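You operate a simulated robot arm through the tools that you are given. There is no shell and no other tool. Be economical: measure what you need, move in short steps, check, and stop when the job is done.

You are at the controls of a simulated two-armed robot. One attempt, no reset.

JOB
Draw both seals home and lay both sash pieces in the yellow field.
Fine: hold each piece while the other hand draws its seal up to the red stop; seals first. Drop and damage nothing.
Where things are to end (x, y in the base frame): silver sash piece within 60 mm of [-1610, -260]; white sash piece within 60 mm of [-1470, -260].

The check looks at the end state, three seconds after you hand in, the way a careful person would. Anything else that was tipped, shoved, dropped, spilled or broken makes it a failure. A push-on lid holds only when it is set on centred and level and pressed home; a screw cap is set on level and turned clockwise until tight.

ROBOT AND FRAMES
Two 7-joint arms with two-finger parallel grippers on one trunk, on a base that drives. Base frame: it is fixed to the floor where the robot stands at the start and does not move with it; the origin is under the middle of the robot, x ahead of it, y to its left, z up; the surface under the hand at the start is at about z = 860. Readings come in mm, degrees, newtons and seconds.
The left shoulder is at the start at [70, 134, 1176], the right one opposite. With the tool pointing down near the work surface each hand reaches from about 100 to 640 mm from the robot's upright axis, wherever it stands, measured 20 degrees to its own side. Places, roughly: seal of the silver sash piece [500, 200, 900]; seal of the white sash piece [300, 200, 900]; silver sash piece (30x5x5 cm) [500, 100, 900]; white sash piece (30x5x5 cm) [300, 100, 900]; yellow tray field [-1500, -300, 800]. Payload 1.57 kg a hand.
The TCP of each hand is the grasp point between the finger pads, 30 mm short of the fingertips. In the tool frame z runs along the fingers and y along their closing line. The gripper opens to 80 mm. The fingers are 17 mm wide and 12 mm thick; the gripper's body (40 by 82 mm) begins 80 mm behind the TCP.
Orientation is told as [roll, pitch, yaw] about the base's x, y, z axes, in that order, counted from this pose: with the fingers straight down and closing along the base's y, the tool's x points along the base's -x, its y along +y and its z along -z.

CONTROLS
- The arms move only by the tool nudge_tool. It takes "left_series", "right_series" or both (then of equal length, played together; a hand with none holds still); each is a list of rows, each an object of numbers (a shift or turn left out is 0, a gripper value left out holds the last): "dx", "dy", "dz": the shift along the base's x, y, z in m; "rx", "ry", "rz": the turn, a rotation vector about the base's x, y, z in degrees; "hand": the gripper command, from -1 (fully open) to 1 (shut), values between in proportion. In form: [{"dx": .., "dy": .., "dz": .., "rx": .., "ry": .., "rz": .., "hand": ..}, ...]. A call has 1 to 20 rows; each row shifts and turns the commanded pose from where the row before left it. Each row takes 0.2 s and may step no farther than 50 mm and 8.6 degrees from the row before; otherwise, or with a gripper value out of range, the whole call is refused. A pose out of reach is approached as far as the arm can. The call stops where the force on the tool passes 40 N (or 10 N more than at its start, if that is more) or the arm is blocked; 0.2 s more then pass. The fingers move at their own pace (about 153 mm/s each) and stop on an object; they squeeze with about 28 N. The grip force told is the motor's: it shows also when the fingers shut on nothing. Time passes only in rows, and 0.2 s behind the last, so rows that do not move let the fingers close. It gives the time, the measured TCP pose, the force on the tool (base axes), the opening and the grip force at its end, in the units of the frame above (readings bear some noise), with the torque about the TCP (base axes, N m) and any sound that the robot's microphone picked up.
- Cameras (640 x 400 px; columns grow to the right, rows downward): "scene" is now at [120.3, 22.9, 1392.4]; the picture's right is [0.27, -0.96, 0.00], its down [-0.72, -0.20, -0.66] and it looks along [0.63, 0.18, -0.75] (base axes); focal length 245 px, centre (320, 200). "left" rides on the left gripper at [72, 7, -122] in its tool frame; the picture's right is [-0.09, 1.00, 0.00], its down [-0.84, -0.08, -0.54] and it looks along [-0.54, -0.05, 0.84] (tool axes); focal length 238 px, centre (320, 200). "right" rides on the right gripper at [72, -7, -122] in its tool frame; the picture's right is [0.09, 1.00, 0.00], its down [-0.84, 0.08, -0.54] and it looks along [-0.54, 0.05, 0.84] (tool axes); focal length 238 px, centre (320, 200). There is no depth. A picture from a camera that has moved, and an enlarged one, comes with that camera's place and axes in the base frame and with its lens. The place of the scene camera against the robot may be out by one fixed shift of up to 12 mm in any direction.
- grab_frame(camera): a new picture of that camera. No time passes.
- slide_trunk(by): slides the trunk up (or, below 0, down) by that many mm; the arms and the scene camera ride with it, the base frame stays. It gives what a move gives, with no picture.
- roll_base(legs): drives the robot by 1 to 6 legs, each [ahead, left, turn to the left] in mm, mm and degrees, along the robot's own axes; the way and the turn of a leg run together, so that a leg with both is an arc; at most 1500 mm and 180 degrees a leg. The arms and the cameras ride along, it lands a little off, and it stops where it bumps. It gives what a move gives.
- aim_head(pan, tilt): turns the head with the scene camera to pan (to the left, within 86 degrees either way) and tilt (down, from -29 to 69), counted from straight ahead of the robot. It gives what a move gives.
- zoom(camera, box): a new picture of the part [left, top, right, bottom] of that camera's present view, enlarged. No time passes.
- hand_in(): hands the job in; it is judged then, once.

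Work in short steps. Places have to be worked out from the pictures, the camera data and where the tool is seen: move nearer, look again, correct. Check each grasp and each placing, and mend what went wrong. You have 120 turns and 92 pictures in all, those below and enlarged ones among them. Open the grippers and draw the arms clear of the work before you hand the job in, unless the task says otherwise; then end with one line.

The tools are called after ">>>" by a JSON object that holds its "method" and its "body". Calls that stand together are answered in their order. nudge_tool: Moves the arms, as the interface text tells. Its arguments: {"type":"object","properties":{"left_series":{"type":"array"},"right_series":{"type":"array"}},"required":[]} The other tools are called the same way: slide_trunk (by) slides the trunk up or down; roll_base (legs) drives the base; aim_head (pan, tilt) turns the head that bears the scene camera; grab_frame (camera) takes a picture; zoom (camera, box) takes an enlarged picture of a part of a camera's view; hand_in () hands the job in.

At the start:

```text
t: 0.0
left_tcp_pos: [417.6, 277.7, 1166.3]
left_tcp_rot: [0.0, 0.0, 0.0]
left_ft_force: [-1.0, 0.0, -0.5]
left_wrist_torque: [0.03, 0.02, 0.05]
left_grip_width: 79.9
left_gripper_force: 0.0
right_tcp_pos: [426.5, -140.6, 1116.4]
right_tcp_rot: [0.0, 0.0, -0.1]
right_ft_force: [0.0, -0.3, -0.4]
right_wrist_torque: [0.02, -0.02, 0.0]
right_grip_width: 80.0
right_gripper_force: 0.1
trunk travel left (down, up): [-750.0, 190.0]
robot x, y, heading: [1.9, 3.3, 0.0]
head pan, tilt: [15.8, 48.9]
```

scene: 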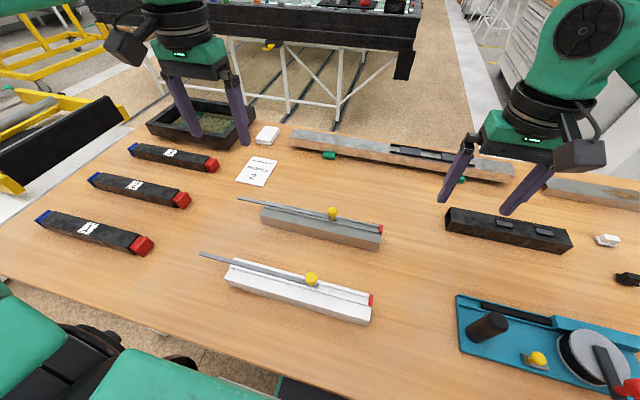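
right: 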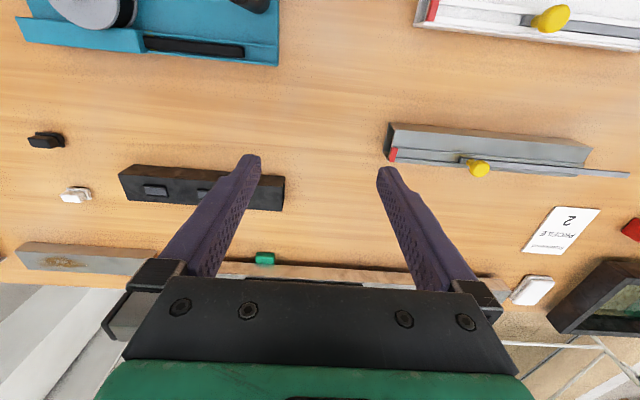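
left: 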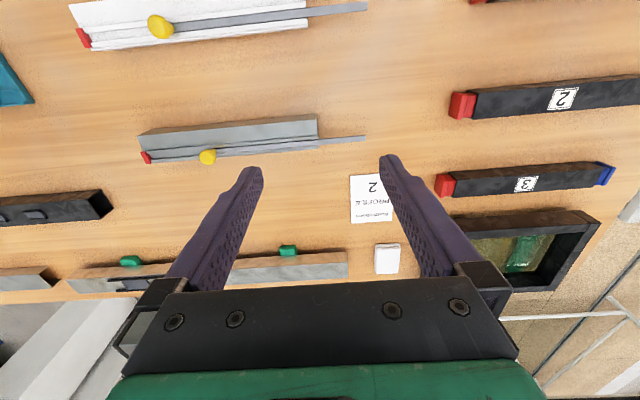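

I'll look closer at both sash pieces first.

>>> {"method": "zoom", "body": {"camera": "scene", "box": [190, 180, 400, 330]}}

>>> {"method": "zoom", "body": {"camera": "left", "box": [60, 0, 380, 200]}}

```text
2.67 times, centred on (295, 255) of scene
camera zoom: at [120.3, 22.9, 1392.4], right [0.27, -0.96, 0.0], down [-0.72, -0.2, -0.66], along [0.63, 0.18, -0.75], focal length 654 px, centre (387, 53)
```

zoom: 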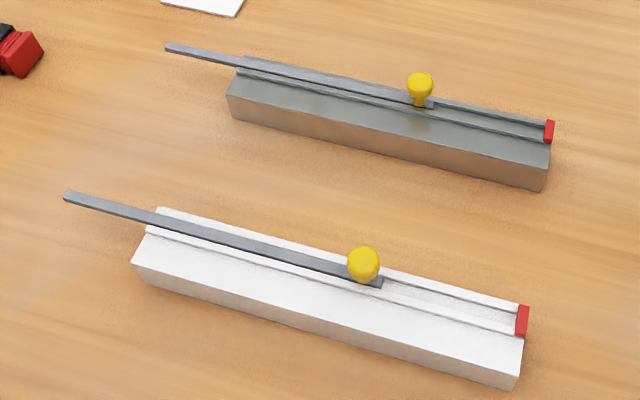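

```text
2.00 times, centred on (220, 100) of left
camera zoom: at [347.0, 284.1, 1289.1], right [0.09, 1.0, 0.0], down [0.84, -0.08, 0.54], along [0.54, -0.05, -0.84], focal length 477 px, centre (520, 400)
```

zoom: 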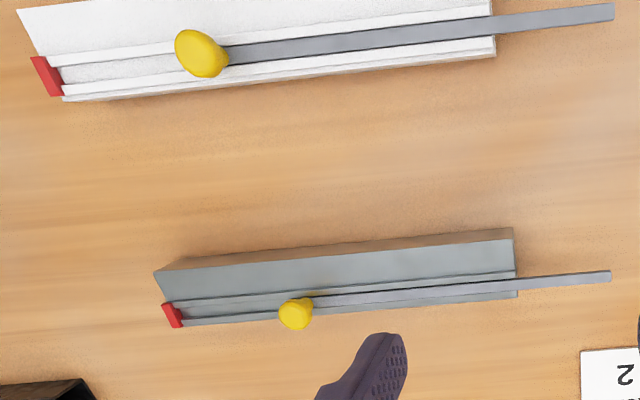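

Silver piece seems to span x≈438–483, y≈-27–270, with its knob near (477, 93). The white one spans x≈266–314, with its knob near (307, 94). I turn both hands so they close along x, cameras outward, while still high.

>>> {"method": "nudge_tool", "body": {"left_series": [{"rz": -8.2, "dx": 0.004, "dy": -0.006}, {"rz": -8.2, "dx": 0.004, "dy": -0.006}, {"rz": -8.2, "dx": 0.004, "dy": -0.006}, {"rz": -8.2, "dx": 0.004, "dy": -0.006}, {"rz": -8.2, "dx": 0.004, "dy": -0.006}, {"rz": -8.2, "dx": 0.004, "dy": -0.006}, {"rz": -8.2, "dx": 0.004, "dy": -0.006}, {"rz": -8.2, "dx": 0.004, "dy": -0.006}, {"rz": -8.2, "dx": 0.004, "dy": -0.006}, {"rz": -8.2, "dx": 0.004, "dy": -0.006}, {"rz": -8.0, "dx": 0.004, "dy": -0.006}], "right_series": [{"rz": 8.2, "dx": 0.004}, {"rz": 8.2, "dx": 0.004}, {"rz": 8.2, "dx": 0.004}, {"rz": 8.2, "dx": 0.004}, {"rz": 8.2, "dx": 0.004}, {"rz": 8.2, "dx": 0.004}, {"rz": 8.2, "dx": 0.004}, {"rz": 8.2, "dx": 0.004}, {"rz": 8.2, "dx": 0.004}, {"rz": 8.2, "dx": 0.004}, {"rz": 8.1, "dx": 0.004}]}}

```text
t: 2.4
left_tcp_pos: [462.8, 212.4, 1167.2]
left_tcp_rot: [0.0, 0.0, -90.1]
left_ft_force: [-0.1, -0.1, 0.4]
left_wrist_torque: [0.02, -0.01, -0.01]
left_grip_width: 80.1
left_gripper_force: 0.1
right_tcp_pos: [248.1, -21.3, 1099.7]
right_tcp_rot: [-0.1, 0.0, 90.1]
right_ft_force: [0.3, -0.2, -0.1]
right_wrist_torque: [-0.01, -0.01, -0.01]
right_grip_width: 80.0
right_gripper_force: 0.0
right hand out of reach, approached as far as the arm can: row 5, 6, 7, 8, 9, 10, 11
trunk travel left (down, up): [-750.0, 190.0]
robot x, y, heading: [3.2, 1.9, 0.2]
head pan, tilt: [15.8, 48.9]
```

The right hand fell short of its command. I give it a few still rows to see whether it recovers.

>>> {"method": "nudge_tool", "body": {"right_series": [{"dy": -0.02}, {"dy": -0.02}, {"dx": -0.02}, {}]}}

>>> {"method": "grab_frame", "body": {"camera": "scene"}}

```text
t: 3.4
left_tcp_pos: [462.2, 211.2, 1167.5]
left_tcp_rot: [0.0, -0.1, -89.9]
left_ft_force: [1.3, 0.1, 0.6]
left_wrist_torque: [0.01, 0.03, 0.01]
left_grip_width: 80.0
left_gripper_force: 0.0
right_tcp_pos: [214.2, -56.7, 1099.2]
right_tcp_rot: [-0.1, 0.0, 90.1]
right_ft_force: [-0.3, -0.6, 0.4]
right_wrist_torque: [-0.01, 0.0, 0.0]
right_grip_width: 80.2
right_gripper_force: 0.1
right hand out of reach, approached as far as the arm can: row 1, 2
trunk travel left (down, up): [-750.0, 190.0]
robot x, y, heading: [3.6, 1.5, -0.1]
head pan, tilt: [15.8, 48.9]
```

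```text
86 pictures are left
camera scene: at [120.5, 22.7, 1392.4], right [0.27, -0.96, 0.0], down [-0.72, -0.2, -0.66], along [0.63, 0.18, -0.75], focal length 245 px, centre (320, 200)
```

scene: 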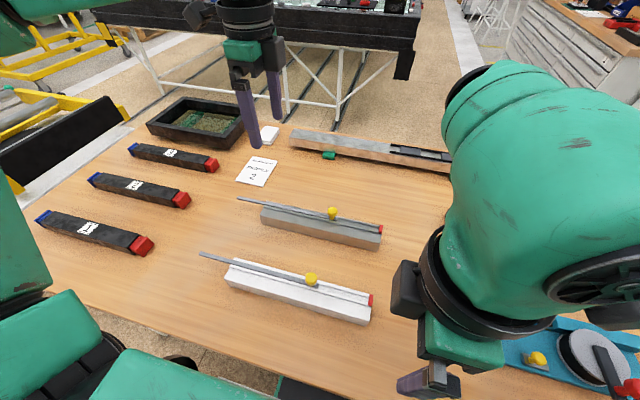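

It appears the command resets to the reached pose. I try moving right hand forward from here to test its reach at this yaw.

>>> {"method": "nudge_tool", "body": {"right_series": [{"dx": 0.04}, {"dx": 0.04}, {"dx": 0.04}, {"dx": 0.04}]}}

```text
t: 4.4
left_tcp_pos: [462.1, 211.0, 1166.8]
left_tcp_rot: [-0.1, 0.0, -90.0]
left_ft_force: [0.1, 0.4, -0.6]
left_wrist_torque: [-0.01, 0.0, 0.02]
left_grip_width: 80.2
left_gripper_force: 0.0
right_tcp_pos: [245.4, -29.5, 1098.8]
right_tcp_rot: [0.0, 0.0, 90.0]
right_ft_force: [-0.4, 0.3, 0.9]
right_wrist_torque: [0.01, 0.03, -0.04]
right_grip_width: 80.0
right_gripper_force: 0.1
right hand out of reach, approached as far as the arm can: row 1, 2, 3, 4
trunk travel left (down, up): [-750.0, 190.0]
robot x, y, heading: [-0.4, 2.1, -0.1]
head pan, tilt: [15.8, 48.9]
```

At yaw +90 the right wrist is limited. I swing it back through 0 toward −90 and move it ahead to about (430, -100).

>>> {"method": "nudge_tool", "body": {"right_series": [{"rz": -8.5}, {"rz": -8.5}, {"rz": -8.5}, {"rz": -8.5}, {"rz": -8.5}, {"rz": -8.5, "dx": 0.03, "dy": -0.015}, {"rz": -8.5, "dx": 0.03, "dy": -0.015}, {"rz": -8.5, "dx": 0.03, "dy": -0.015}, {"rz": -8.5, "dx": 0.03, "dy": -0.015}, {"rz": -8.5, "dx": 0.03, "dy": -0.015}, {"rz": -8.5, "dx": 0.03}, {"rz": -8.5}, {"rz": -8.5}, {"rz": -8.5}, {"rz": -8.5}, {"rz": -8.5}, {"rz": -8.5}, {"rz": -8.5}, {"rz": -8.5}, {"rz": -8.5}]}}

```text
t: 8.6
left_tcp_pos: [461.9, 210.9, 1165.7]
left_tcp_rot: [0.0, -0.1, -89.9]
left_ft_force: [-0.4, 0.4, 0.8]
left_wrist_torque: [0.0, 0.0, -0.03]
left_grip_width: 79.9
left_gripper_force: 0.1
right_tcp_pos: [425.8, -104.0, 1098.4]
right_tcp_rot: [0.0, -0.1, -80.2]
right_ft_force: [-0.4, 0.1, -0.2]
right_wrist_torque: [0.0, 0.01, 0.0]
right_grip_width: 80.4
right_gripper_force: 0.1
trunk travel left (down, up): [-750.0, 190.0]
robot x, y, heading: [-2.9, 2.9, 0.2]
head pan, tilt: [15.8, 48.9]
```

Yaw −90 works for the right hand. I lower the left over the far end of the silver piece and bring the right near the silver knob, both still high, then look.

>>> {"method": "nudge_tool", "body": {"left_series": [{"dy": 0.01, "dz": -0.03}, {"dy": 0.01, "dz": -0.03}, {"dy": 0.01, "dz": -0.03}, {"dz": -0.03}, {}, {}], "right_series": [{"rz": -5, "dx": 0.01, "dy": 0.02}, {"rz": -4.8, "dx": 0.01, "dy": 0.02}, {"dx": 0.01, "dy": 0.03}, {"dx": 0.01, "dy": 0.03}, {"dx": 0.01, "dy": 0.03, "dz": -0.02}, {"dy": 0.03, "dz": -0.03}]}}

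>>> {"method": "grab_frame", "body": {"camera": "left"}}

>>> {"method": "grab_frame", "body": {"camera": "right"}}

>>> {"method": "grab_frame", "body": {"camera": "scene"}}

```text
t: 10.0
left_tcp_pos: [463.8, 240.9, 1046.5]
left_tcp_rot: [0.0, -0.1, -90.0]
left_ft_force: [0.1, 0.1, -0.1]
left_wrist_torque: [-0.01, -0.02, 0.01]
left_grip_width: 80.0
left_gripper_force: 0.1
right_tcp_pos: [475.7, 58.2, 1045.8]
right_tcp_rot: [0.0, -0.2, -89.7]
right_ft_force: [-0.1, 0.0, -0.7]
right_wrist_torque: [-0.03, 0.01, 0.0]
right_grip_width: 79.9
right_gripper_force: 0.0
trunk travel left (down, up): [-750.0, 190.0]
robot x, y, heading: [-2.0, -0.8, -0.0]
head pan, tilt: [15.8, 48.9]
```

```text
85 pictures are left
camera left: at [470.8, 314.1, 1168.2], right [1.0, -0.09, 0.0], down [-0.08, -0.84, 0.54], along [-0.05, -0.54, -0.84], focal length 238 px, centre (320, 200)
```

left: 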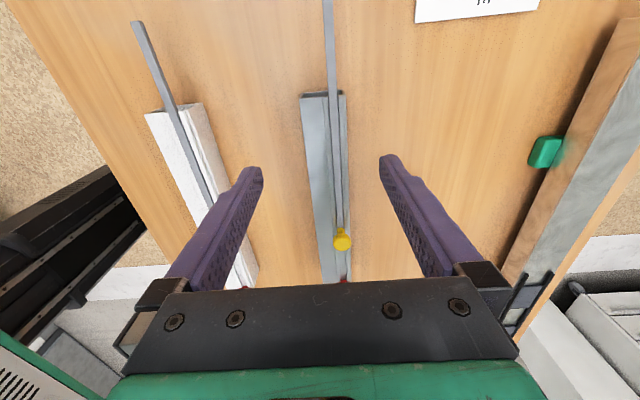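

```text
84 pictures are left
camera right: at [468.1, 130.1, 1167.6], right [1.0, 0.1, 0.0], down [0.08, -0.84, 0.54], along [0.05, -0.54, -0.84], focal length 238 px, centre (320, 200)
```

right: 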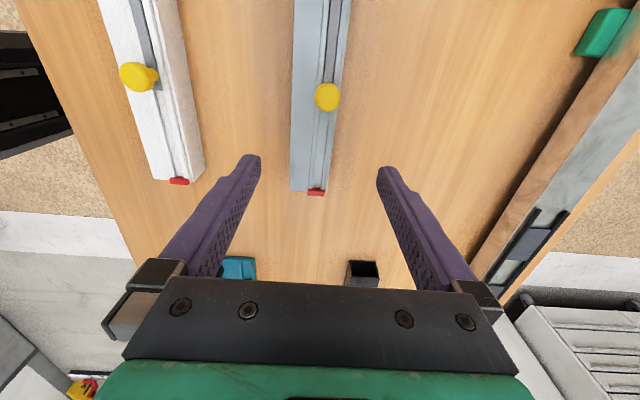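

```text
83 pictures are left
camera scene: at [120.7, 24.6, 1392.3], right [0.27, -0.96, 0.0], down [-0.72, -0.21, -0.66], along [0.63, 0.18, -0.75], focal length 245 px, centre (320, 200)
```

scene: 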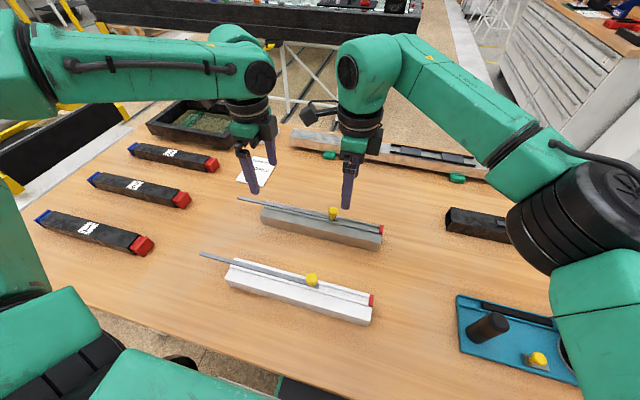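

From the two hand cameras: silver centre line x≈472 at the far end and 467 at the stop end, top z≈905, knob centre ≈(479, 90.5, 925), about 24 mm wide. I lower the left hand astride the silver piece at y≈245.

>>> {"method": "nudge_tool", "body": {"left_series": [{"dx": 0.007, "dy": 0.004, "rz": -0.9, "dz": -0.03}, {"dz": -0.03}, {"dz": -0.03}, {"dz": -0.03}, {"dz": -0.015}, {"dz": -0.012}, {}]}}

>>> {"method": "grab_frame", "body": {"camera": "left"}}

```text
t: 11.6
left_tcp_pos: [469.5, 245.1, 897.5]
left_tcp_rot: [0.0, 0.0, -90.8]
left_ft_force: [0.3, -0.9, -0.2]
left_wrist_torque: [-0.02, 0.0, -0.01]
left_grip_width: 80.1
left_gripper_force: 0.1
right_tcp_pos: [475.1, 55.8, 1044.1]
right_tcp_rot: [0.0, 0.0, -89.6]
right_ft_force: [0.2, 1.2, 0.3]
right_wrist_torque: [-0.01, -0.04, -0.03]
right_grip_width: 80.3
right_gripper_force: 0.1
trunk travel left (down, up): [-750.0, 190.0]
robot x, y, heading: [0.9, -1.6, 0.1]
head pan, tilt: [15.8, 48.9]
```

```text
82 pictures are left
camera left: at [477.6, 317.0, 1021.1], right [0.99, -0.11, 0.0], down [-0.09, -0.84, 0.54], along [-0.06, -0.54, -0.84], focal length 238 px, centre (320, 200)
```

left: 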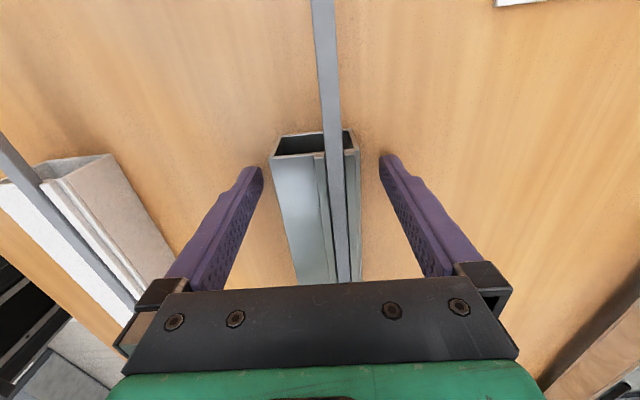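

Well astride a hollow extrusion. I close the left hand on it.

>>> {"method": "nudge_tool", "body": {"left_series": [{"hand": 0}, {"hand": 0.3}, {"hand": 1}, {"hand": 1}, {"hand": 1}]}}

>>> {"method": "grab_frame", "body": {"camera": "right"}}

```text
t: 12.8
left_tcp_pos: [469.6, 244.1, 899.6]
left_tcp_rot: [0.0, 0.0, -90.8]
left_ft_force: [-0.1, 0.1, 0.4]
left_wrist_torque: [0.2, -0.02, 0.03]
left_grip_width: 49.7
left_gripper_force: 27.8
right_tcp_pos: [475.7, 55.9, 1045.5]
right_tcp_rot: [0.0, -0.1, -89.7]
right_ft_force: [0.8, -0.4, -0.1]
right_wrist_torque: [-0.02, 0.01, -0.02]
right_grip_width: 80.0
right_gripper_force: 0.0
trunk travel left (down, up): [-750.0, 190.0]
robot x, y, heading: [-1.5, 0.5, -0.0]
head pan, tilt: [15.8, 48.9]
```

```text
81 pictures are left
camera right: at [468.0, 128.4, 1167.9], right [1.0, 0.1, 0.0], down [0.08, -0.84, 0.54], along [0.05, -0.54, -0.84], focal length 238 px, centre (320, 200)
```

right: 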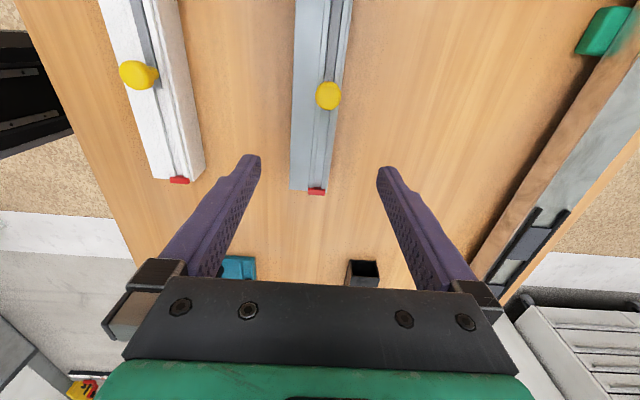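

The silver piece is held (49.7 mm wide). I bring the right hand above its knob.

>>> {"method": "nudge_tool", "body": {"right_series": [{"dx": 0.003, "dy": 0.017}, {"dy": 0.017, "dz": -0.015}, {"dz": -0.02}, {"dz": -0.02}, {}]}}

>>> {"method": "grab_frame", "body": {"camera": "right"}}

>>> {"method": "zoom", "body": {"camera": "scene", "box": [220, 80, 420, 260]}}

```text
t: 14.0
left_tcp_pos: [469.4, 243.7, 899.3]
left_tcp_rot: [-0.1, 0.0, -90.7]
left_ft_force: [-0.1, -0.2, -0.4]
left_wrist_torque: [0.18, -0.01, 0.13]
left_grip_width: 49.3
left_gripper_force: 28.7
right_tcp_pos: [478.1, 90.6, 991.6]
right_tcp_rot: [0.0, 0.0, -89.7]
right_ft_force: [-0.4, -0.2, -0.5]
right_wrist_torque: [0.01, -0.02, 0.03]
right_grip_width: 80.0
right_gripper_force: 0.0
trunk travel left (down, up): [-750.0, 190.0]
robot x, y, heading: [4.0, -3.5, -0.0]
head pan, tilt: [15.8, 48.9]
```

```text
80 pictures are left
camera right: at [470.8, 163.2, 1113.1], right [1.0, 0.1, 0.0], down [0.08, -0.84, 0.54], along [0.05, -0.54, -0.84], focal length 238 px, centre (320, 200)
```

right: 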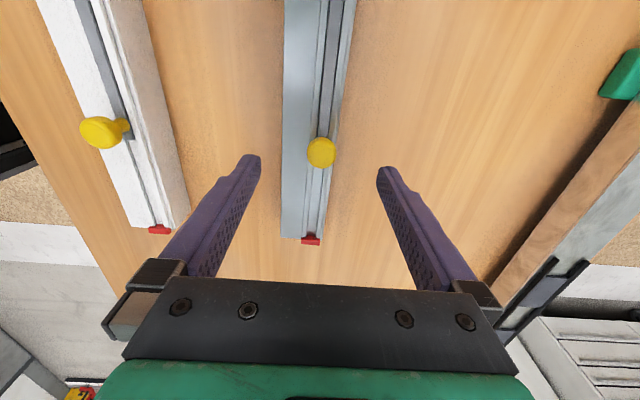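

```text
2.22 times, centred on (320, 170) of scene
camera zoom: at [120.6, 23.1, 1392.3], right [0.27, -0.96, 0.0], down [-0.72, -0.2, -0.66], along [0.63, 0.18, -0.75], focal length 545 px, centre (320, 267)
```

zoom: 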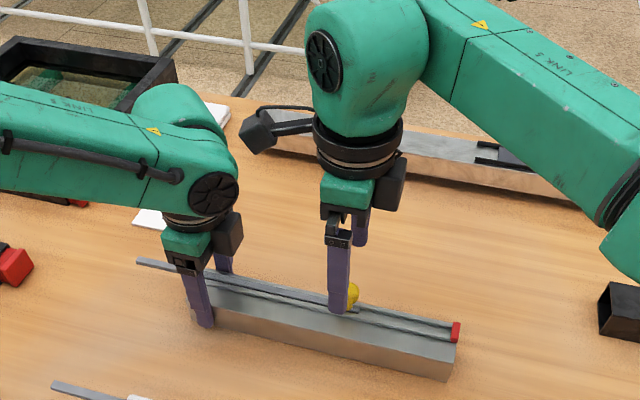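

The right hand's camera would come within about 10 mm of the left wrist. I let go, lean the left hand 15° toward +y about the grasp point, shift it slightly out, and regrip.

>>> {"method": "nudge_tool", "body": {"left_series": [{"hand": -0.3}, {"hand": -0.6}, {"rx": -5, "dy": 0.004, "dz": 0.001}, {"rx": -5, "dy": 0.003, "dz": 0.001}, {"rx": -5, "dy": 0.003, "dz": 0.001}, {}, {"hand": 0}, {"hand": 0.3}, {"hand": 1}, {"hand": 1}, {"hand": 1}]}}

>>> {"method": "zoom", "body": {"camera": "scene", "box": [220, 80, 420, 260]}}

```text
t: 16.4
left_tcp_pos: [470.0, 255.6, 902.7]
left_tcp_rot: [0.2, -15.1, -90.8]
left_ft_force: [0.1, 0.5, 1.6]
left_wrist_torque: [-0.6, 0.08, 0.23]
left_grip_width: 49.5
left_gripper_force: 28.6
right_tcp_pos: [478.0, 91.4, 991.3]
right_tcp_rot: [0.0, 0.0, -89.7]
right_ft_force: [-0.6, 0.1, -0.6]
right_wrist_torque: [-0.02, -0.01, 0.0]
right_grip_width: 79.9
right_gripper_force: 0.2
trunk travel left (down, up): [-750.0, 190.0]
robot x, y, heading: [0.4, 2.1, 0.1]
head pan, tilt: [15.8, 48.9]
```

```text
2.22 times, centred on (320, 170) of scene
camera zoom: at [120.3, 23.2, 1392.4], right [0.27, -0.96, 0.0], down [-0.72, -0.2, -0.66], along [0.63, 0.18, -0.75], focal length 545 px, centre (320, 267)
```

zoom: 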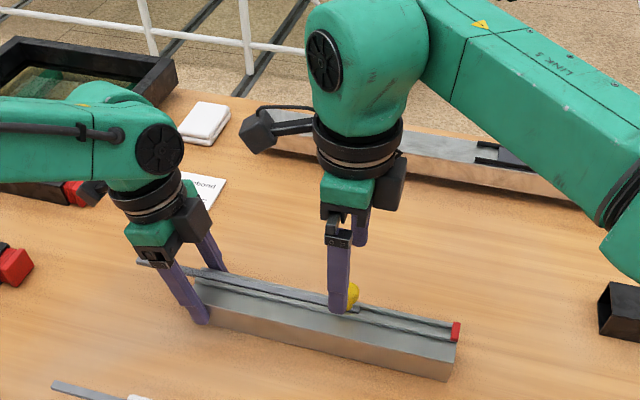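

Clear now. The knob is at about (478.5, 90, 925). I lower the right hand so its tips straddle it just above the piece's top.

>>> {"method": "nudge_tool", "body": {"right_series": [{"dy": -0.001, "dz": -0.02}, {"dz": -0.015}, {"dz": -0.012}, {}]}}

>>> {"method": "grab_frame", "body": {"camera": "right"}}

>>> {"method": "zoom", "body": {"camera": "scene", "box": [280, 150, 400, 250]}}

```text
t: 17.4
left_tcp_pos: [469.6, 255.8, 902.5]
left_tcp_rot: [0.3, -15.0, -90.9]
left_ft_force: [1.1, 0.6, 1.1]
left_wrist_torque: [-0.34, 0.15, 0.32]
left_grip_width: 50.0
left_gripper_force: 28.5
right_tcp_pos: [478.7, 89.3, 944.3]
right_tcp_rot: [0.1, 0.0, -89.8]
right_ft_force: [0.2, -0.2, -0.6]
right_wrist_torque: [0.05, 0.01, 0.02]
right_grip_width: 80.1
right_gripper_force: 0.1
trunk travel left (down, up): [-750.0, 190.0]
robot x, y, heading: [-1.3, -2.8, -0.3]
head pan, tilt: [15.8, 48.9]
```

```text
77 pictures are left
camera right: at [471.1, 161.4, 1066.8], right [1.0, 0.1, 0.0], down [0.08, -0.84, 0.54], along [0.05, -0.54, -0.84], focal length 238 px, centre (320, 200)
```

right: 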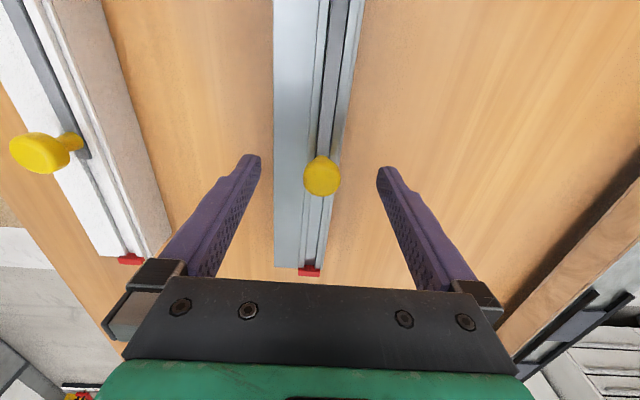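

```text
4.00 times, centred on (340, 200) of scene
camera zoom: at [120.4, 23.1, 1392.4], right [0.27, -0.96, 0.0], down [-0.72, -0.2, -0.66], along [0.63, 0.18, -0.75], focal length 981 px, centre (240, 200)
```

zoom: 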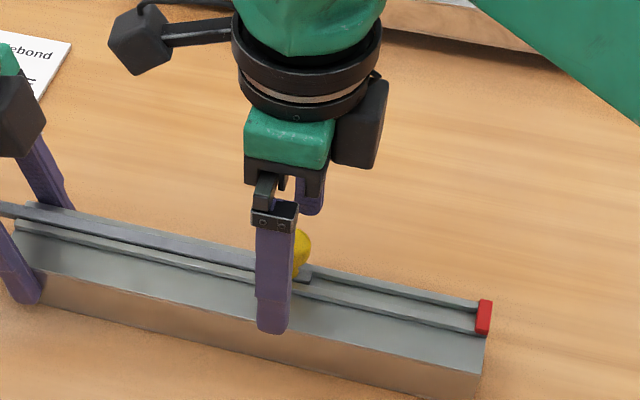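

Good alignment: fingertips at about 914, straddling the knob. I close the right hand on it.

>>> {"method": "nudge_tool", "body": {"right_series": [{"hand": 0}, {"hand": 0.4}, {"hand": 1}, {"hand": 1}, {"hand": 1}]}}

>>> {"method": "grab_frame", "body": {"camera": "right"}}

>>> {"method": "zoom", "body": {"camera": "scene", "box": [280, 150, 400, 250]}}

```text
t: 18.6
left_tcp_pos: [468.5, 255.2, 902.4]
left_tcp_rot: [0.1, -15.0, -90.9]
left_ft_force: [-2.2, 0.2, 5.1]
left_wrist_torque: [-0.01, 0.09, -0.37]
left_grip_width: 49.7
left_gripper_force: 27.8
right_tcp_pos: [478.0, 88.5, 943.7]
right_tcp_rot: [0.1, 0.0, -89.8]
right_ft_force: [2.6, -0.8, 0.1]
right_wrist_torque: [-0.02, -0.08, -0.06]
right_grip_width: 22.7
right_gripper_force: 28.1
trunk travel left (down, up): [-750.0, 190.0]
robot x, y, heading: [-1.6, -0.6, -0.2]
head pan, tilt: [15.8, 48.9]
```

```text
75 pictures are left
camera right: at [471.1, 161.2, 1067.0], right [1.0, 0.1, 0.0], down [0.08, -0.84, 0.54], along [0.05, -0.54, -0.84], focal length 238 px, centre (320, 200)
```

right: 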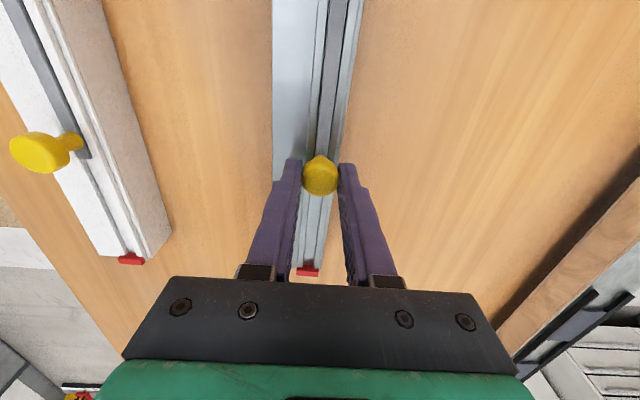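

```text
4.00 times, centred on (340, 200) of scene
camera zoom: at [120.3, 22.9, 1392.4], right [0.27, -0.96, 0.0], down [-0.72, -0.2, -0.66], along [0.63, 0.18, -0.75], focal length 981 px, centre (240, 200)
```

zoom: 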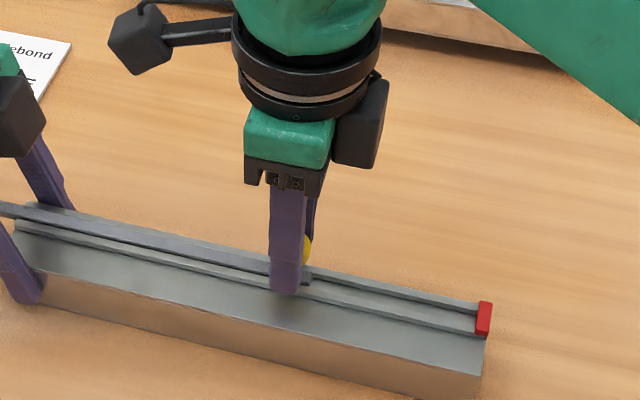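

The knob is held (22.7 mm). I start drawing along −y slowly, with the small drift that follows the piece's 0.9° yaw.

>>> {"method": "nudge_tool", "body": {"right_series": [{"dy": -0.004}, {"dy": -0.005}, {"dy": -0.005, "dx": -0.0002}, {"dy": -0.005}, {}]}}

```text
t: 19.8
left_tcp_pos: [469.3, 254.1, 902.8]
left_tcp_rot: [0.3, -15.0, -90.9]
left_ft_force: [0.2, -7.4, 2.0]
left_wrist_torque: [-0.74, 0.08, -0.02]
left_grip_width: 49.8
left_gripper_force: 28.1
right_tcp_pos: [477.8, 70.3, 944.8]
right_tcp_rot: [0.0, 0.0, -89.7]
right_ft_force: [-0.4, 6.4, 0.0]
right_wrist_torque: [0.14, 0.02, 0.0]
right_grip_width: 22.6
right_gripper_force: 28.1
trunk travel left (down, up): [-750.0, 190.0]
robot x, y, heading: [-0.2, 0.3, -0.2]
head pan, tilt: [15.8, 48.9]
```

It slides with about 7 N of drag and the piece stays held. I draw on another 60 mm.

>>> {"method": "nudge_tool", "body": {"right_series": [{"dy": -0.006, "dx": -0.0001}, {"dy": -0.006, "dx": -0.0001}, {"dy": -0.006, "dx": -0.0001}, {"dy": -0.006, "dx": -0.0001}, {"dy": -0.006, "dx": -0.0001}, {"dy": -0.006, "dx": -0.0001}, {"dy": -0.006, "dx": -0.0001}, {"dy": -0.006, "dx": -0.0001}, {"dy": -0.006, "dx": -0.0001}, {"dy": -0.006, "dx": -0.0001}, {}]}}

>>> {"method": "zoom", "body": {"camera": "scene", "box": [280, 150, 400, 250]}}

>>> {"method": "grab_frame", "body": {"camera": "right"}}

```text
t: 22.2
left_tcp_pos: [469.8, 255.6, 902.3]
left_tcp_rot: [0.2, -15.0, -90.9]
left_ft_force: [-1.7, -5.1, 2.0]
left_wrist_torque: [-0.19, 0.06, -0.18]
left_grip_width: 49.6
left_gripper_force: 27.6
right_tcp_pos: [478.2, 9.7, 944.4]
right_tcp_rot: [0.0, 0.1, -89.8]
right_ft_force: [0.2, 5.0, 0.1]
right_wrist_torque: [0.08, -0.04, 0.0]
right_grip_width: 22.8
right_gripper_force: 28.6
trunk travel left (down, up): [-750.0, 190.0]
robot x, y, heading: [-2.5, 0.6, -0.1]
head pan, tilt: [15.8, 48.9]
```

```text
4.00 times, centred on (340, 200) of scene
camera zoom: at [120.5, 23.0, 1392.3], right [0.27, -0.96, 0.0], down [-0.72, -0.2, -0.66], along [0.63, 0.18, -0.75], focal length 981 px, centre (240, 200)
```

zoom: 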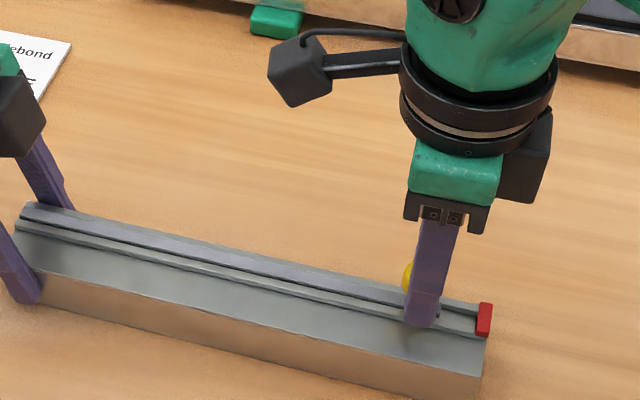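

```text
72 pictures are left
camera right: at [469.7, 82.1, 1067.0], right [1.0, 0.1, 0.0], down [0.08, -0.84, 0.54], along [0.05, -0.54, -0.84], focal length 238 px, centre (320, 200)
```

right: 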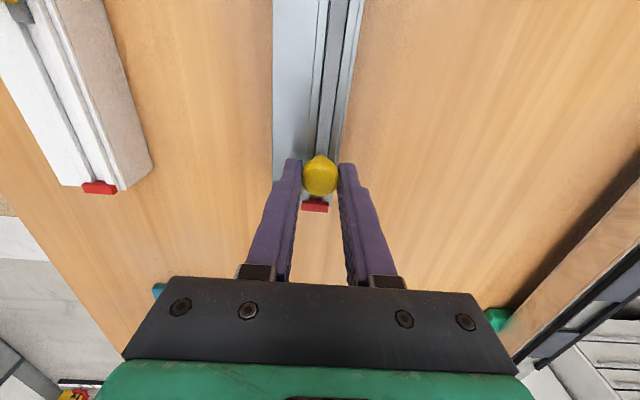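

About 20 mm remain to the stop. I draw 14 mm more slowly.

>>> {"method": "nudge_tool", "body": {"right_series": [{"dy": -0.004}, {"dy": -0.004}, {"dy": -0.003}, {"dy": -0.003}, {}]}}

>>> {"method": "zoom", "body": {"camera": "scene", "box": [340, 200, 400, 250]}}

```text
t: 23.4
left_tcp_pos: [469.5, 255.6, 902.4]
left_tcp_rot: [0.2, -14.9, -90.8]
left_ft_force: [0.8, -5.3, 3.0]
left_wrist_torque: [-0.56, 0.02, 0.03]
left_grip_width: 49.4
left_gripper_force: 27.7
right_tcp_pos: [477.7, -3.6, 944.7]
right_tcp_rot: [0.0, 0.0, -89.7]
right_ft_force: [0.2, 5.5, 0.0]
right_wrist_torque: [0.12, 0.02, 0.07]
right_grip_width: 22.8
right_gripper_force: 27.5
trunk travel left (down, up): [-750.0, 190.0]
robot x, y, heading: [1.3, -1.8, 0.2]
head pan, tilt: [15.8, 48.9]
```

```text
8.00 times, centred on (370, 225) of scene
camera zoom: at [120.9, 22.7, 1392.3], right [0.27, -0.96, 0.0], down [-0.73, -0.2, -0.66], along [0.63, 0.18, -0.75], focal length 1962 px, centre (-80, 0)
```

zoom: 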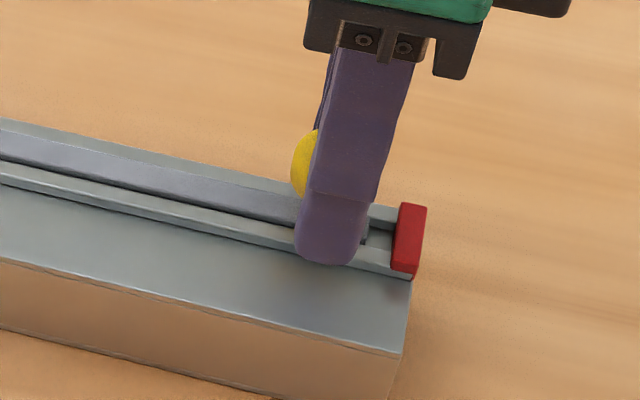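

About 8 mm remain. I take 6 mm, then 1 mm steps, and watch for a rise in force.

>>> {"method": "nudge_tool", "body": {"right_series": [{"dy": -0.002}, {"dy": -0.002}, {"dy": -0.002}, {"dy": -0.001}, {}]}}

>>> {"method": "zoom", "body": {"camera": "scene", "box": [340, 200, 400, 250]}}

```text
t: 24.6
left_tcp_pos: [470.0, 254.2, 901.9]
left_tcp_rot: [0.1, -15.0, -90.9]
left_ft_force: [3.1, -5.9, -0.1]
left_wrist_torque: [0.37, 0.12, 0.37]
left_grip_width: 49.7
left_gripper_force: 28.4
right_tcp_pos: [477.8, -10.2, 945.0]
right_tcp_rot: [0.0, -0.1, -89.7]
right_ft_force: [-1.6, 5.5, 1.6]
right_wrist_torque: [0.16, 0.03, 0.08]
right_grip_width: 22.7
right_gripper_force: 28.3
trunk travel left (down, up): [-750.0, 190.0]
robot x, y, heading: [0.5, -1.7, 0.2]
head pan, tilt: [15.8, 48.9]
```

```text
8.00 times, centred on (370, 225) of scene
camera zoom: at [120.6, 22.5, 1392.4], right [0.27, -0.96, 0.0], down [-0.72, -0.2, -0.66], along [0.63, 0.18, -0.75], focal length 1962 px, centre (-80, 0)
```

zoom: 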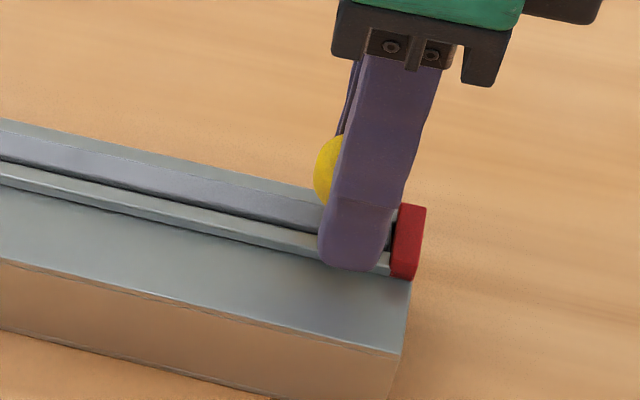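

Nearly there. I go on by 1 mm steps to feel the stop.

>>> {"method": "nudge_tool", "body": {"right_series": [{"dy": -0.001}, {"dy": -0.001}, {}]}}

```text
t: 25.4
left_tcp_pos: [468.5, 255.6, 902.4]
left_tcp_rot: [0.2, -15.1, -91.0]
left_ft_force: [2.3, -8.8, -0.8]
left_wrist_torque: [0.39, 0.16, 0.26]
left_grip_width: 49.7
left_gripper_force: 27.9
right_tcp_pos: [478.0, -11.4, 945.6]
right_tcp_rot: [0.0, 0.1, -89.6]
right_ft_force: [-1.5, 10.0, 3.0]
right_wrist_torque: [0.21, 0.0, 0.03]
right_grip_width: 22.8
right_gripper_force: 27.8
trunk travel left (down, up): [-750.0, 190.0]
robot x, y, heading: [2.9, -0.1, 0.0]
head pan, tilt: [15.8, 48.9]
```

The drag rose to 10 N, so it is likely touching the stop. Two more millimetres should confirm.

>>> {"method": "nudge_tool", "body": {"right_series": [{"dy": -0.001}, {"dy": -0.001}, {}]}}

>>> {"method": "zoom", "body": {"camera": "scene", "box": [340, 200, 400, 250]}}

>>> {"method": "grab_frame", "body": {"camera": "right"}}

```text
t: 26.2
left_tcp_pos: [469.6, 253.3, 902.7]
left_tcp_rot: [0.2, -15.2, -90.9]
left_ft_force: [1.4, -19.5, -0.2]
left_wrist_torque: [-0.19, 0.17, 0.05]
left_grip_width: 49.8
left_gripper_force: 27.8
right_tcp_pos: [477.0, -13.2, 944.6]
right_tcp_rot: [0.0, 0.2, -89.6]
right_ft_force: [-0.1, 21.8, 1.0]
right_wrist_torque: [0.57, -0.01, -0.02]
right_grip_width: 23.0
right_gripper_force: 28.1
trunk travel left (down, up): [-750.0, 190.0]
robot x, y, heading: [2.1, -1.7, -0.1]
head pan, tilt: [15.8, 48.9]
```

```text
8.00 times, centred on (370, 225) of scene
camera zoom: at [120.3, 23.7, 1392.4], right [0.27, -0.96, 0.0], down [-0.72, -0.21, -0.66], along [0.63, 0.18, -0.75], focal length 1962 px, centre (-80, 0)
```

zoom: 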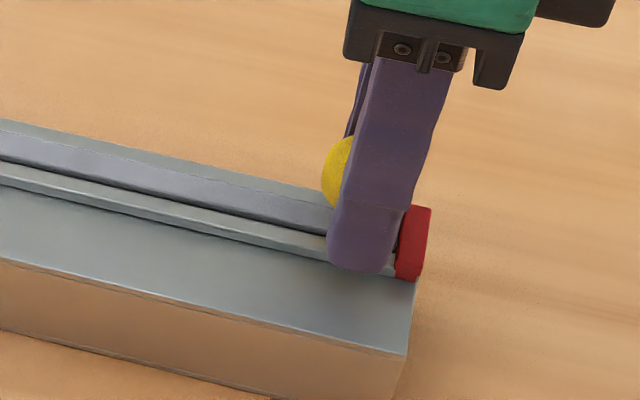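

```text
68 pictures are left
camera right: at [469.6, 59.3, 1067.3], right [1.0, 0.1, 0.0], down [0.08, -0.84, 0.54], along [0.05, -0.54, -0.84], focal length 238 px, centre (320, 200)
```

right: 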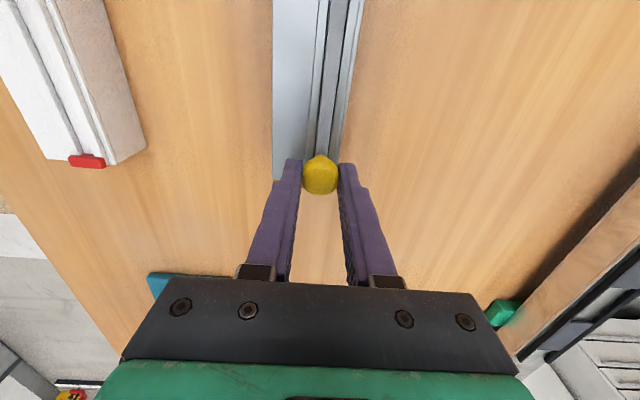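

It is hard against something at 22 N. I relieve the push, open and rise a little to inspect whether the seal end truly meets the stop.

>>> {"method": "nudge_tool", "body": {"right_series": [{"dy": 0.0015}, {"hand": 0.5}, {"hand": 0.2}, {"hand": 0}, {"dz": 0.02}, {"dz": 0.03}, {"dz": 0.03}, {"dy": -0.03, "dz": 0.02}, {"dy": -0.03}, {"dy": -0.03}]}}

>>> {"method": "zoom", "body": {"camera": "scene", "box": [340, 200, 400, 250]}}

>>> {"method": "grab_frame", "body": {"camera": "right"}}

```text
t: 28.4
left_tcp_pos: [469.1, 254.5, 901.0]
left_tcp_rot: [0.3, -14.9, -90.9]
left_ft_force: [-1.9, -0.8, 0.0]
left_wrist_torque: [0.63, 0.02, 0.02]
left_grip_width: 49.9
left_gripper_force: 28.0
right_tcp_pos: [477.1, -107.2, 1044.1]
right_tcp_rot: [0.0, 0.1, -89.7]
right_ft_force: [0.2, -0.3, -0.5]
right_wrist_torque: [0.0, -0.02, -0.01]
right_grip_width: 40.0
right_gripper_force: 0.0
trunk travel left (down, up): [-750.0, 190.0]
robot x, y, heading: [-0.4, 2.6, 0.0]
head pan, tilt: [15.8, 48.9]
```

```text
8.00 times, centred on (370, 225) of scene
camera zoom: at [120.4, 21.4, 1392.3], right [0.27, -0.96, 0.0], down [-0.72, -0.2, -0.66], along [0.63, 0.18, -0.75], focal length 1962 px, centre (-80, 0)
```

zoom: 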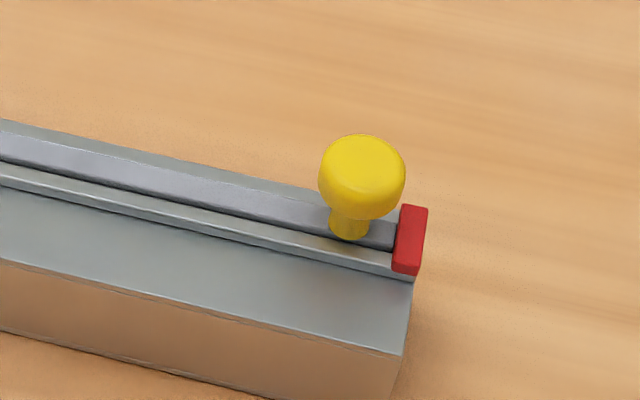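

```text
66 pictures are left
camera right: at [468.9, -34.5, 1167.1], right [1.0, 0.1, 0.0], down [0.08, -0.84, 0.54], along [0.05, -0.54, -0.84], focal length 238 px, centre (320, 200)
```

right: 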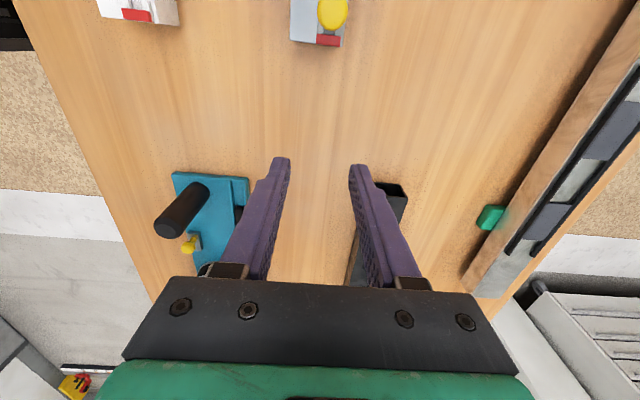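

The silver seal is home against its stop. I release the silver piece, lift the left hand straight up and move it over the white piece's far end.

>>> {"method": "nudge_tool", "body": {"left_series": [{"hand": 0}, {"hand": -0.5}, {"hand": -1}, {"dz": 0.03}, {"dz": 0.04}, {"dz": 0.04}, {"dz": 0.04}, {"dx": -0.03}, {"dx": -0.035}, {"dx": -0.035}, {"dx": -0.035}, {"dx": -0.035}, {}], "right_series": [{"hand": -1}, {}, {}, {}, {}, {}, {}, {"dx": -0.03}, {"dx": -0.035, "dy": 0.02}, {"dx": -0.035, "dy": 0.03}, {"dx": -0.035, "dy": 0.03}, {"dx": -0.035, "dy": 0.03}, {}]}}

>>> {"method": "grab_frame", "body": {"camera": "left"}}

>>> {"method": "grab_frame", "body": {"camera": "right"}}

>>> {"method": "grab_frame", "body": {"camera": "scene"}}

```text
t: 31.2
left_tcp_pos: [308.2, 262.1, 1049.3]
left_tcp_rot: [-0.2, -15.5, -89.0]
left_ft_force: [-0.5, -0.2, -0.3]
left_wrist_torque: [0.0, 0.02, 0.01]
left_grip_width: 79.7
left_gripper_force: 0.1
left hand out of reach, approached as far as the arm can: row 12
right_tcp_pos: [307.9, 5.4, 1047.0]
right_tcp_rot: [0.0, 0.1, -89.6]
right_ft_force: [0.0, 0.3, -0.3]
right_wrist_torque: [0.03, 0.01, 0.01]
right_grip_width: 80.1
right_gripper_force: 0.0
trunk travel left (down, up): [-750.0, 190.0]
robot x, y, heading: [0.4, 1.2, 0.2]
head pan, tilt: [15.8, 48.9]
```

```text
65 pictures are left
camera left: at [312.4, 365.1, 1149.2], right [1.0, -0.07, 0.02], down [-0.06, -0.66, 0.75], along [-0.04, -0.75, -0.67], focal length 238 px, centre (320, 200)
```

left: 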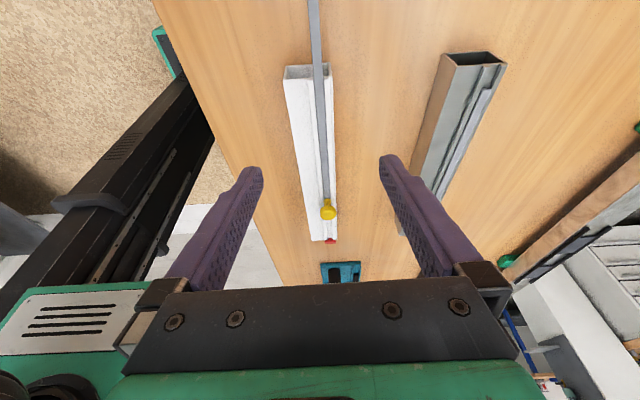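

```text
64 pictures are left
camera right: at [299.5, 76.7, 1168.8], right [1.0, 0.1, 0.0], down [0.08, -0.84, 0.54], along [0.05, -0.54, -0.84], focal length 238 px, centre (320, 200)
```

right: 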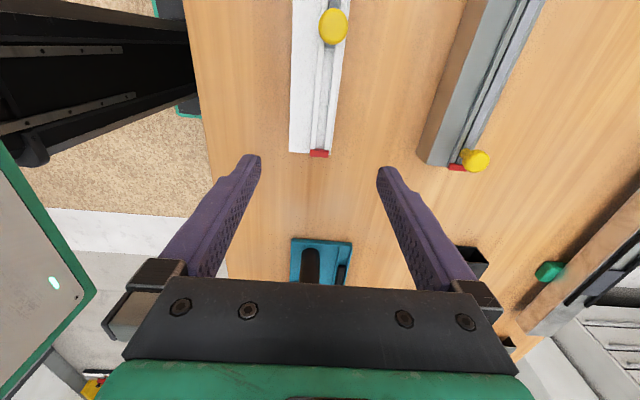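

```text
63 pictures are left
camera scene: at [121.0, 21.7, 1392.3], right [0.27, -0.96, 0.0], down [-0.73, -0.2, -0.66], along [0.63, 0.18, -0.75], focal length 245 px, centre (320, 200)
```

scene: 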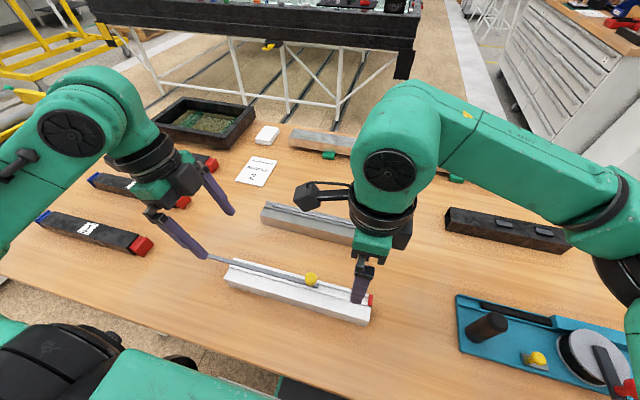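

The left hand is at its inner reach limit here. I back the base by 170 mm so the white piece sits where the silver one did, relative to the robot.

>>> {"method": "roll_base", "body": {"legs": [[-170, 0, 0]]}}

```text
t: 32.7
left_tcp_pos: [137.9, 263.9, 1050.3]
left_tcp_rot: [-0.2, -15.6, -88.7]
left_ft_force: [0.3, -0.4, -1.0]
left_wrist_torque: [-0.01, 0.03, -0.01]
left_grip_width: 79.9
left_gripper_force: 0.0
right_tcp_pos: [138.8, 6.0, 1046.2]
right_tcp_rot: [-0.1, 0.0, -89.6]
right_ft_force: [-0.4, -0.3, -0.2]
right_wrist_torque: [-0.01, 0.02, 0.0]
right_grip_width: 79.9
right_gripper_force: 0.0
trunk travel left (down, up): [-750.0, 190.0]
robot x, y, heading: [-171.4, 2.5, 0.4]
head pan, tilt: [15.8, 48.9]
```

White centre line x≈300 at the far end and 296 at the stop end, knob about (308.5, 92). I bring both hands forward over it.

>>> {"method": "nudge_tool", "body": {"left_series": [{"dx": 0.03, "rz": -1}, {"dx": 0.03, "rz": -1}, {"dx": 0.03}, {"dx": 0.03, "dy": -0.003}, {"dx": 0.03, "dy": -0.003}, {"dx": 0.012, "dy": -0.003}, {}], "right_series": [{"dx": 0.03}, {"dx": 0.03}, {"dx": 0.03}, {"dx": 0.03}, {"dx": 0.03, "dy": 0.015}, {"dx": 0.02, "dy": 0.015}, {}]}}

>>> {"method": "grab_frame", "body": {"camera": "left"}}

>>> {"method": "grab_frame", "body": {"camera": "right"}}

```text
t: 34.3
left_tcp_pos: [296.6, 254.9, 1049.5]
left_tcp_rot: [-0.1, -15.6, -90.9]
left_ft_force: [-0.6, 0.2, 0.0]
left_wrist_torque: [0.01, 0.02, 0.01]
left_grip_width: 80.0
left_gripper_force: 0.0
right_tcp_pos: [306.8, 35.6, 1046.7]
right_tcp_rot: [0.1, 0.0, -89.5]
right_ft_force: [0.2, 0.1, -0.2]
right_wrist_torque: [0.01, 0.02, 0.0]
right_grip_width: 80.0
right_gripper_force: 0.0
trunk travel left (down, up): [-750.0, 190.0]
robot x, y, heading: [-170.6, 0.7, 0.2]
head pan, tilt: [15.8, 48.9]
```

```text
62 pictures are left
camera left: at [306.2, 357.4, 1148.8], right [0.99, -0.1, 0.02], down [-0.09, -0.66, 0.75], along [-0.06, -0.74, -0.66], focal length 238 px, centre (320, 200)
```

left: 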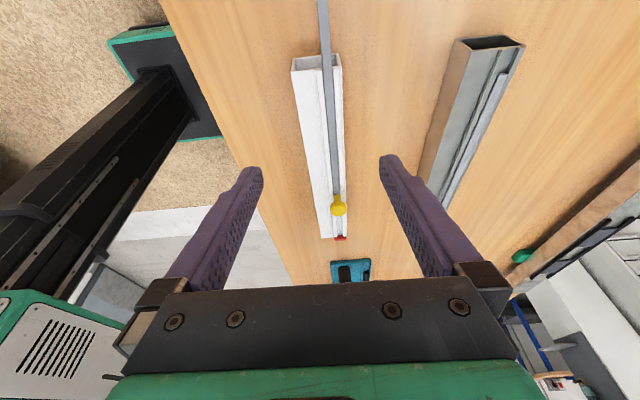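

```text
61 pictures are left
camera right: at [299.1, 107.9, 1169.0], right [0.99, 0.1, 0.0], down [0.08, -0.84, 0.54], along [0.05, -0.54, -0.84], focal length 238 px, centre (320, 200)
```

right: 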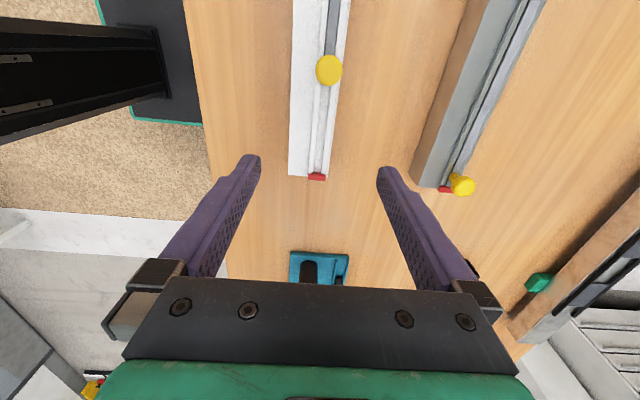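

The estimate holds (centre x≈300.5). I lower the left hand astride the white piece and close it.

>>> {"method": "nudge_tool", "body": {"left_series": [{"dx": 0.004, "dz": -0.03}, {"dz": -0.03}, {"dz": -0.03}, {"dz": -0.03}, {"dz": -0.015}, {"dz": -0.012}, {}, {"hand": 0}, {"hand": 0.3}, {"hand": 1}, {"hand": 1}, {"hand": 1}]}}

>>> {"method": "grab_frame", "body": {"camera": "left"}}

>>> {"method": "grab_frame", "body": {"camera": "right"}}

```text
t: 36.9
left_tcp_pos: [299.8, 254.8, 903.2]
left_tcp_rot: [-0.1, -15.6, -90.8]
left_ft_force: [1.5, 1.4, -0.8]
left_wrist_torque: [0.21, -0.09, 0.16]
left_grip_width: 49.8
left_gripper_force: 27.8
right_tcp_pos: [307.4, 36.5, 1045.6]
right_tcp_rot: [0.0, 0.0, -89.6]
right_ft_force: [-0.1, -0.6, -0.4]
right_wrist_torque: [0.03, 0.02, -0.01]
right_grip_width: 80.0
right_gripper_force: 0.2
trunk travel left (down, up): [-750.0, 190.0]
robot x, y, heading: [-170.9, -2.3, 0.1]
head pan, tilt: [15.8, 48.9]
```

```text
60 pictures are left
camera left: at [310.1, 357.9, 1001.3], right [0.99, -0.1, 0.02], down [-0.09, -0.66, 0.75], along [-0.06, -0.74, -0.66], focal length 238 px, centre (320, 200)
```

left: 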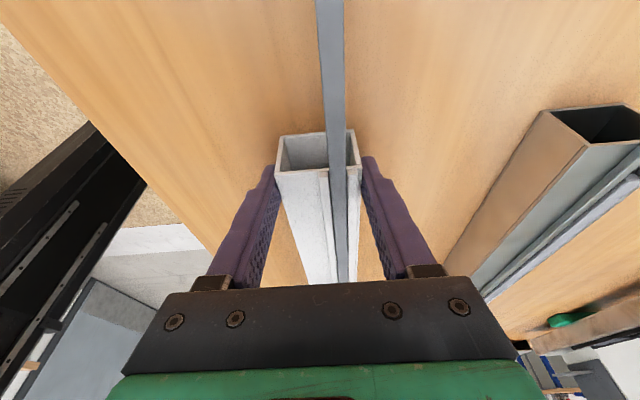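

```text
59 pictures are left
camera right: at [299.5, 108.5, 1168.6], right [0.99, 0.1, 0.0], down [0.08, -0.84, 0.54], along [0.05, -0.54, -0.84], focal length 238 px, centre (320, 200)
```

right: 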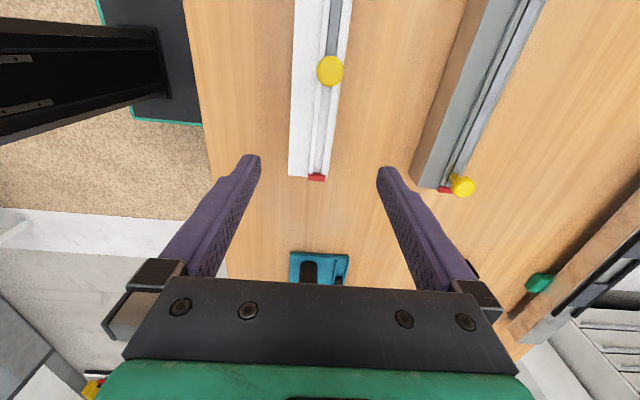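

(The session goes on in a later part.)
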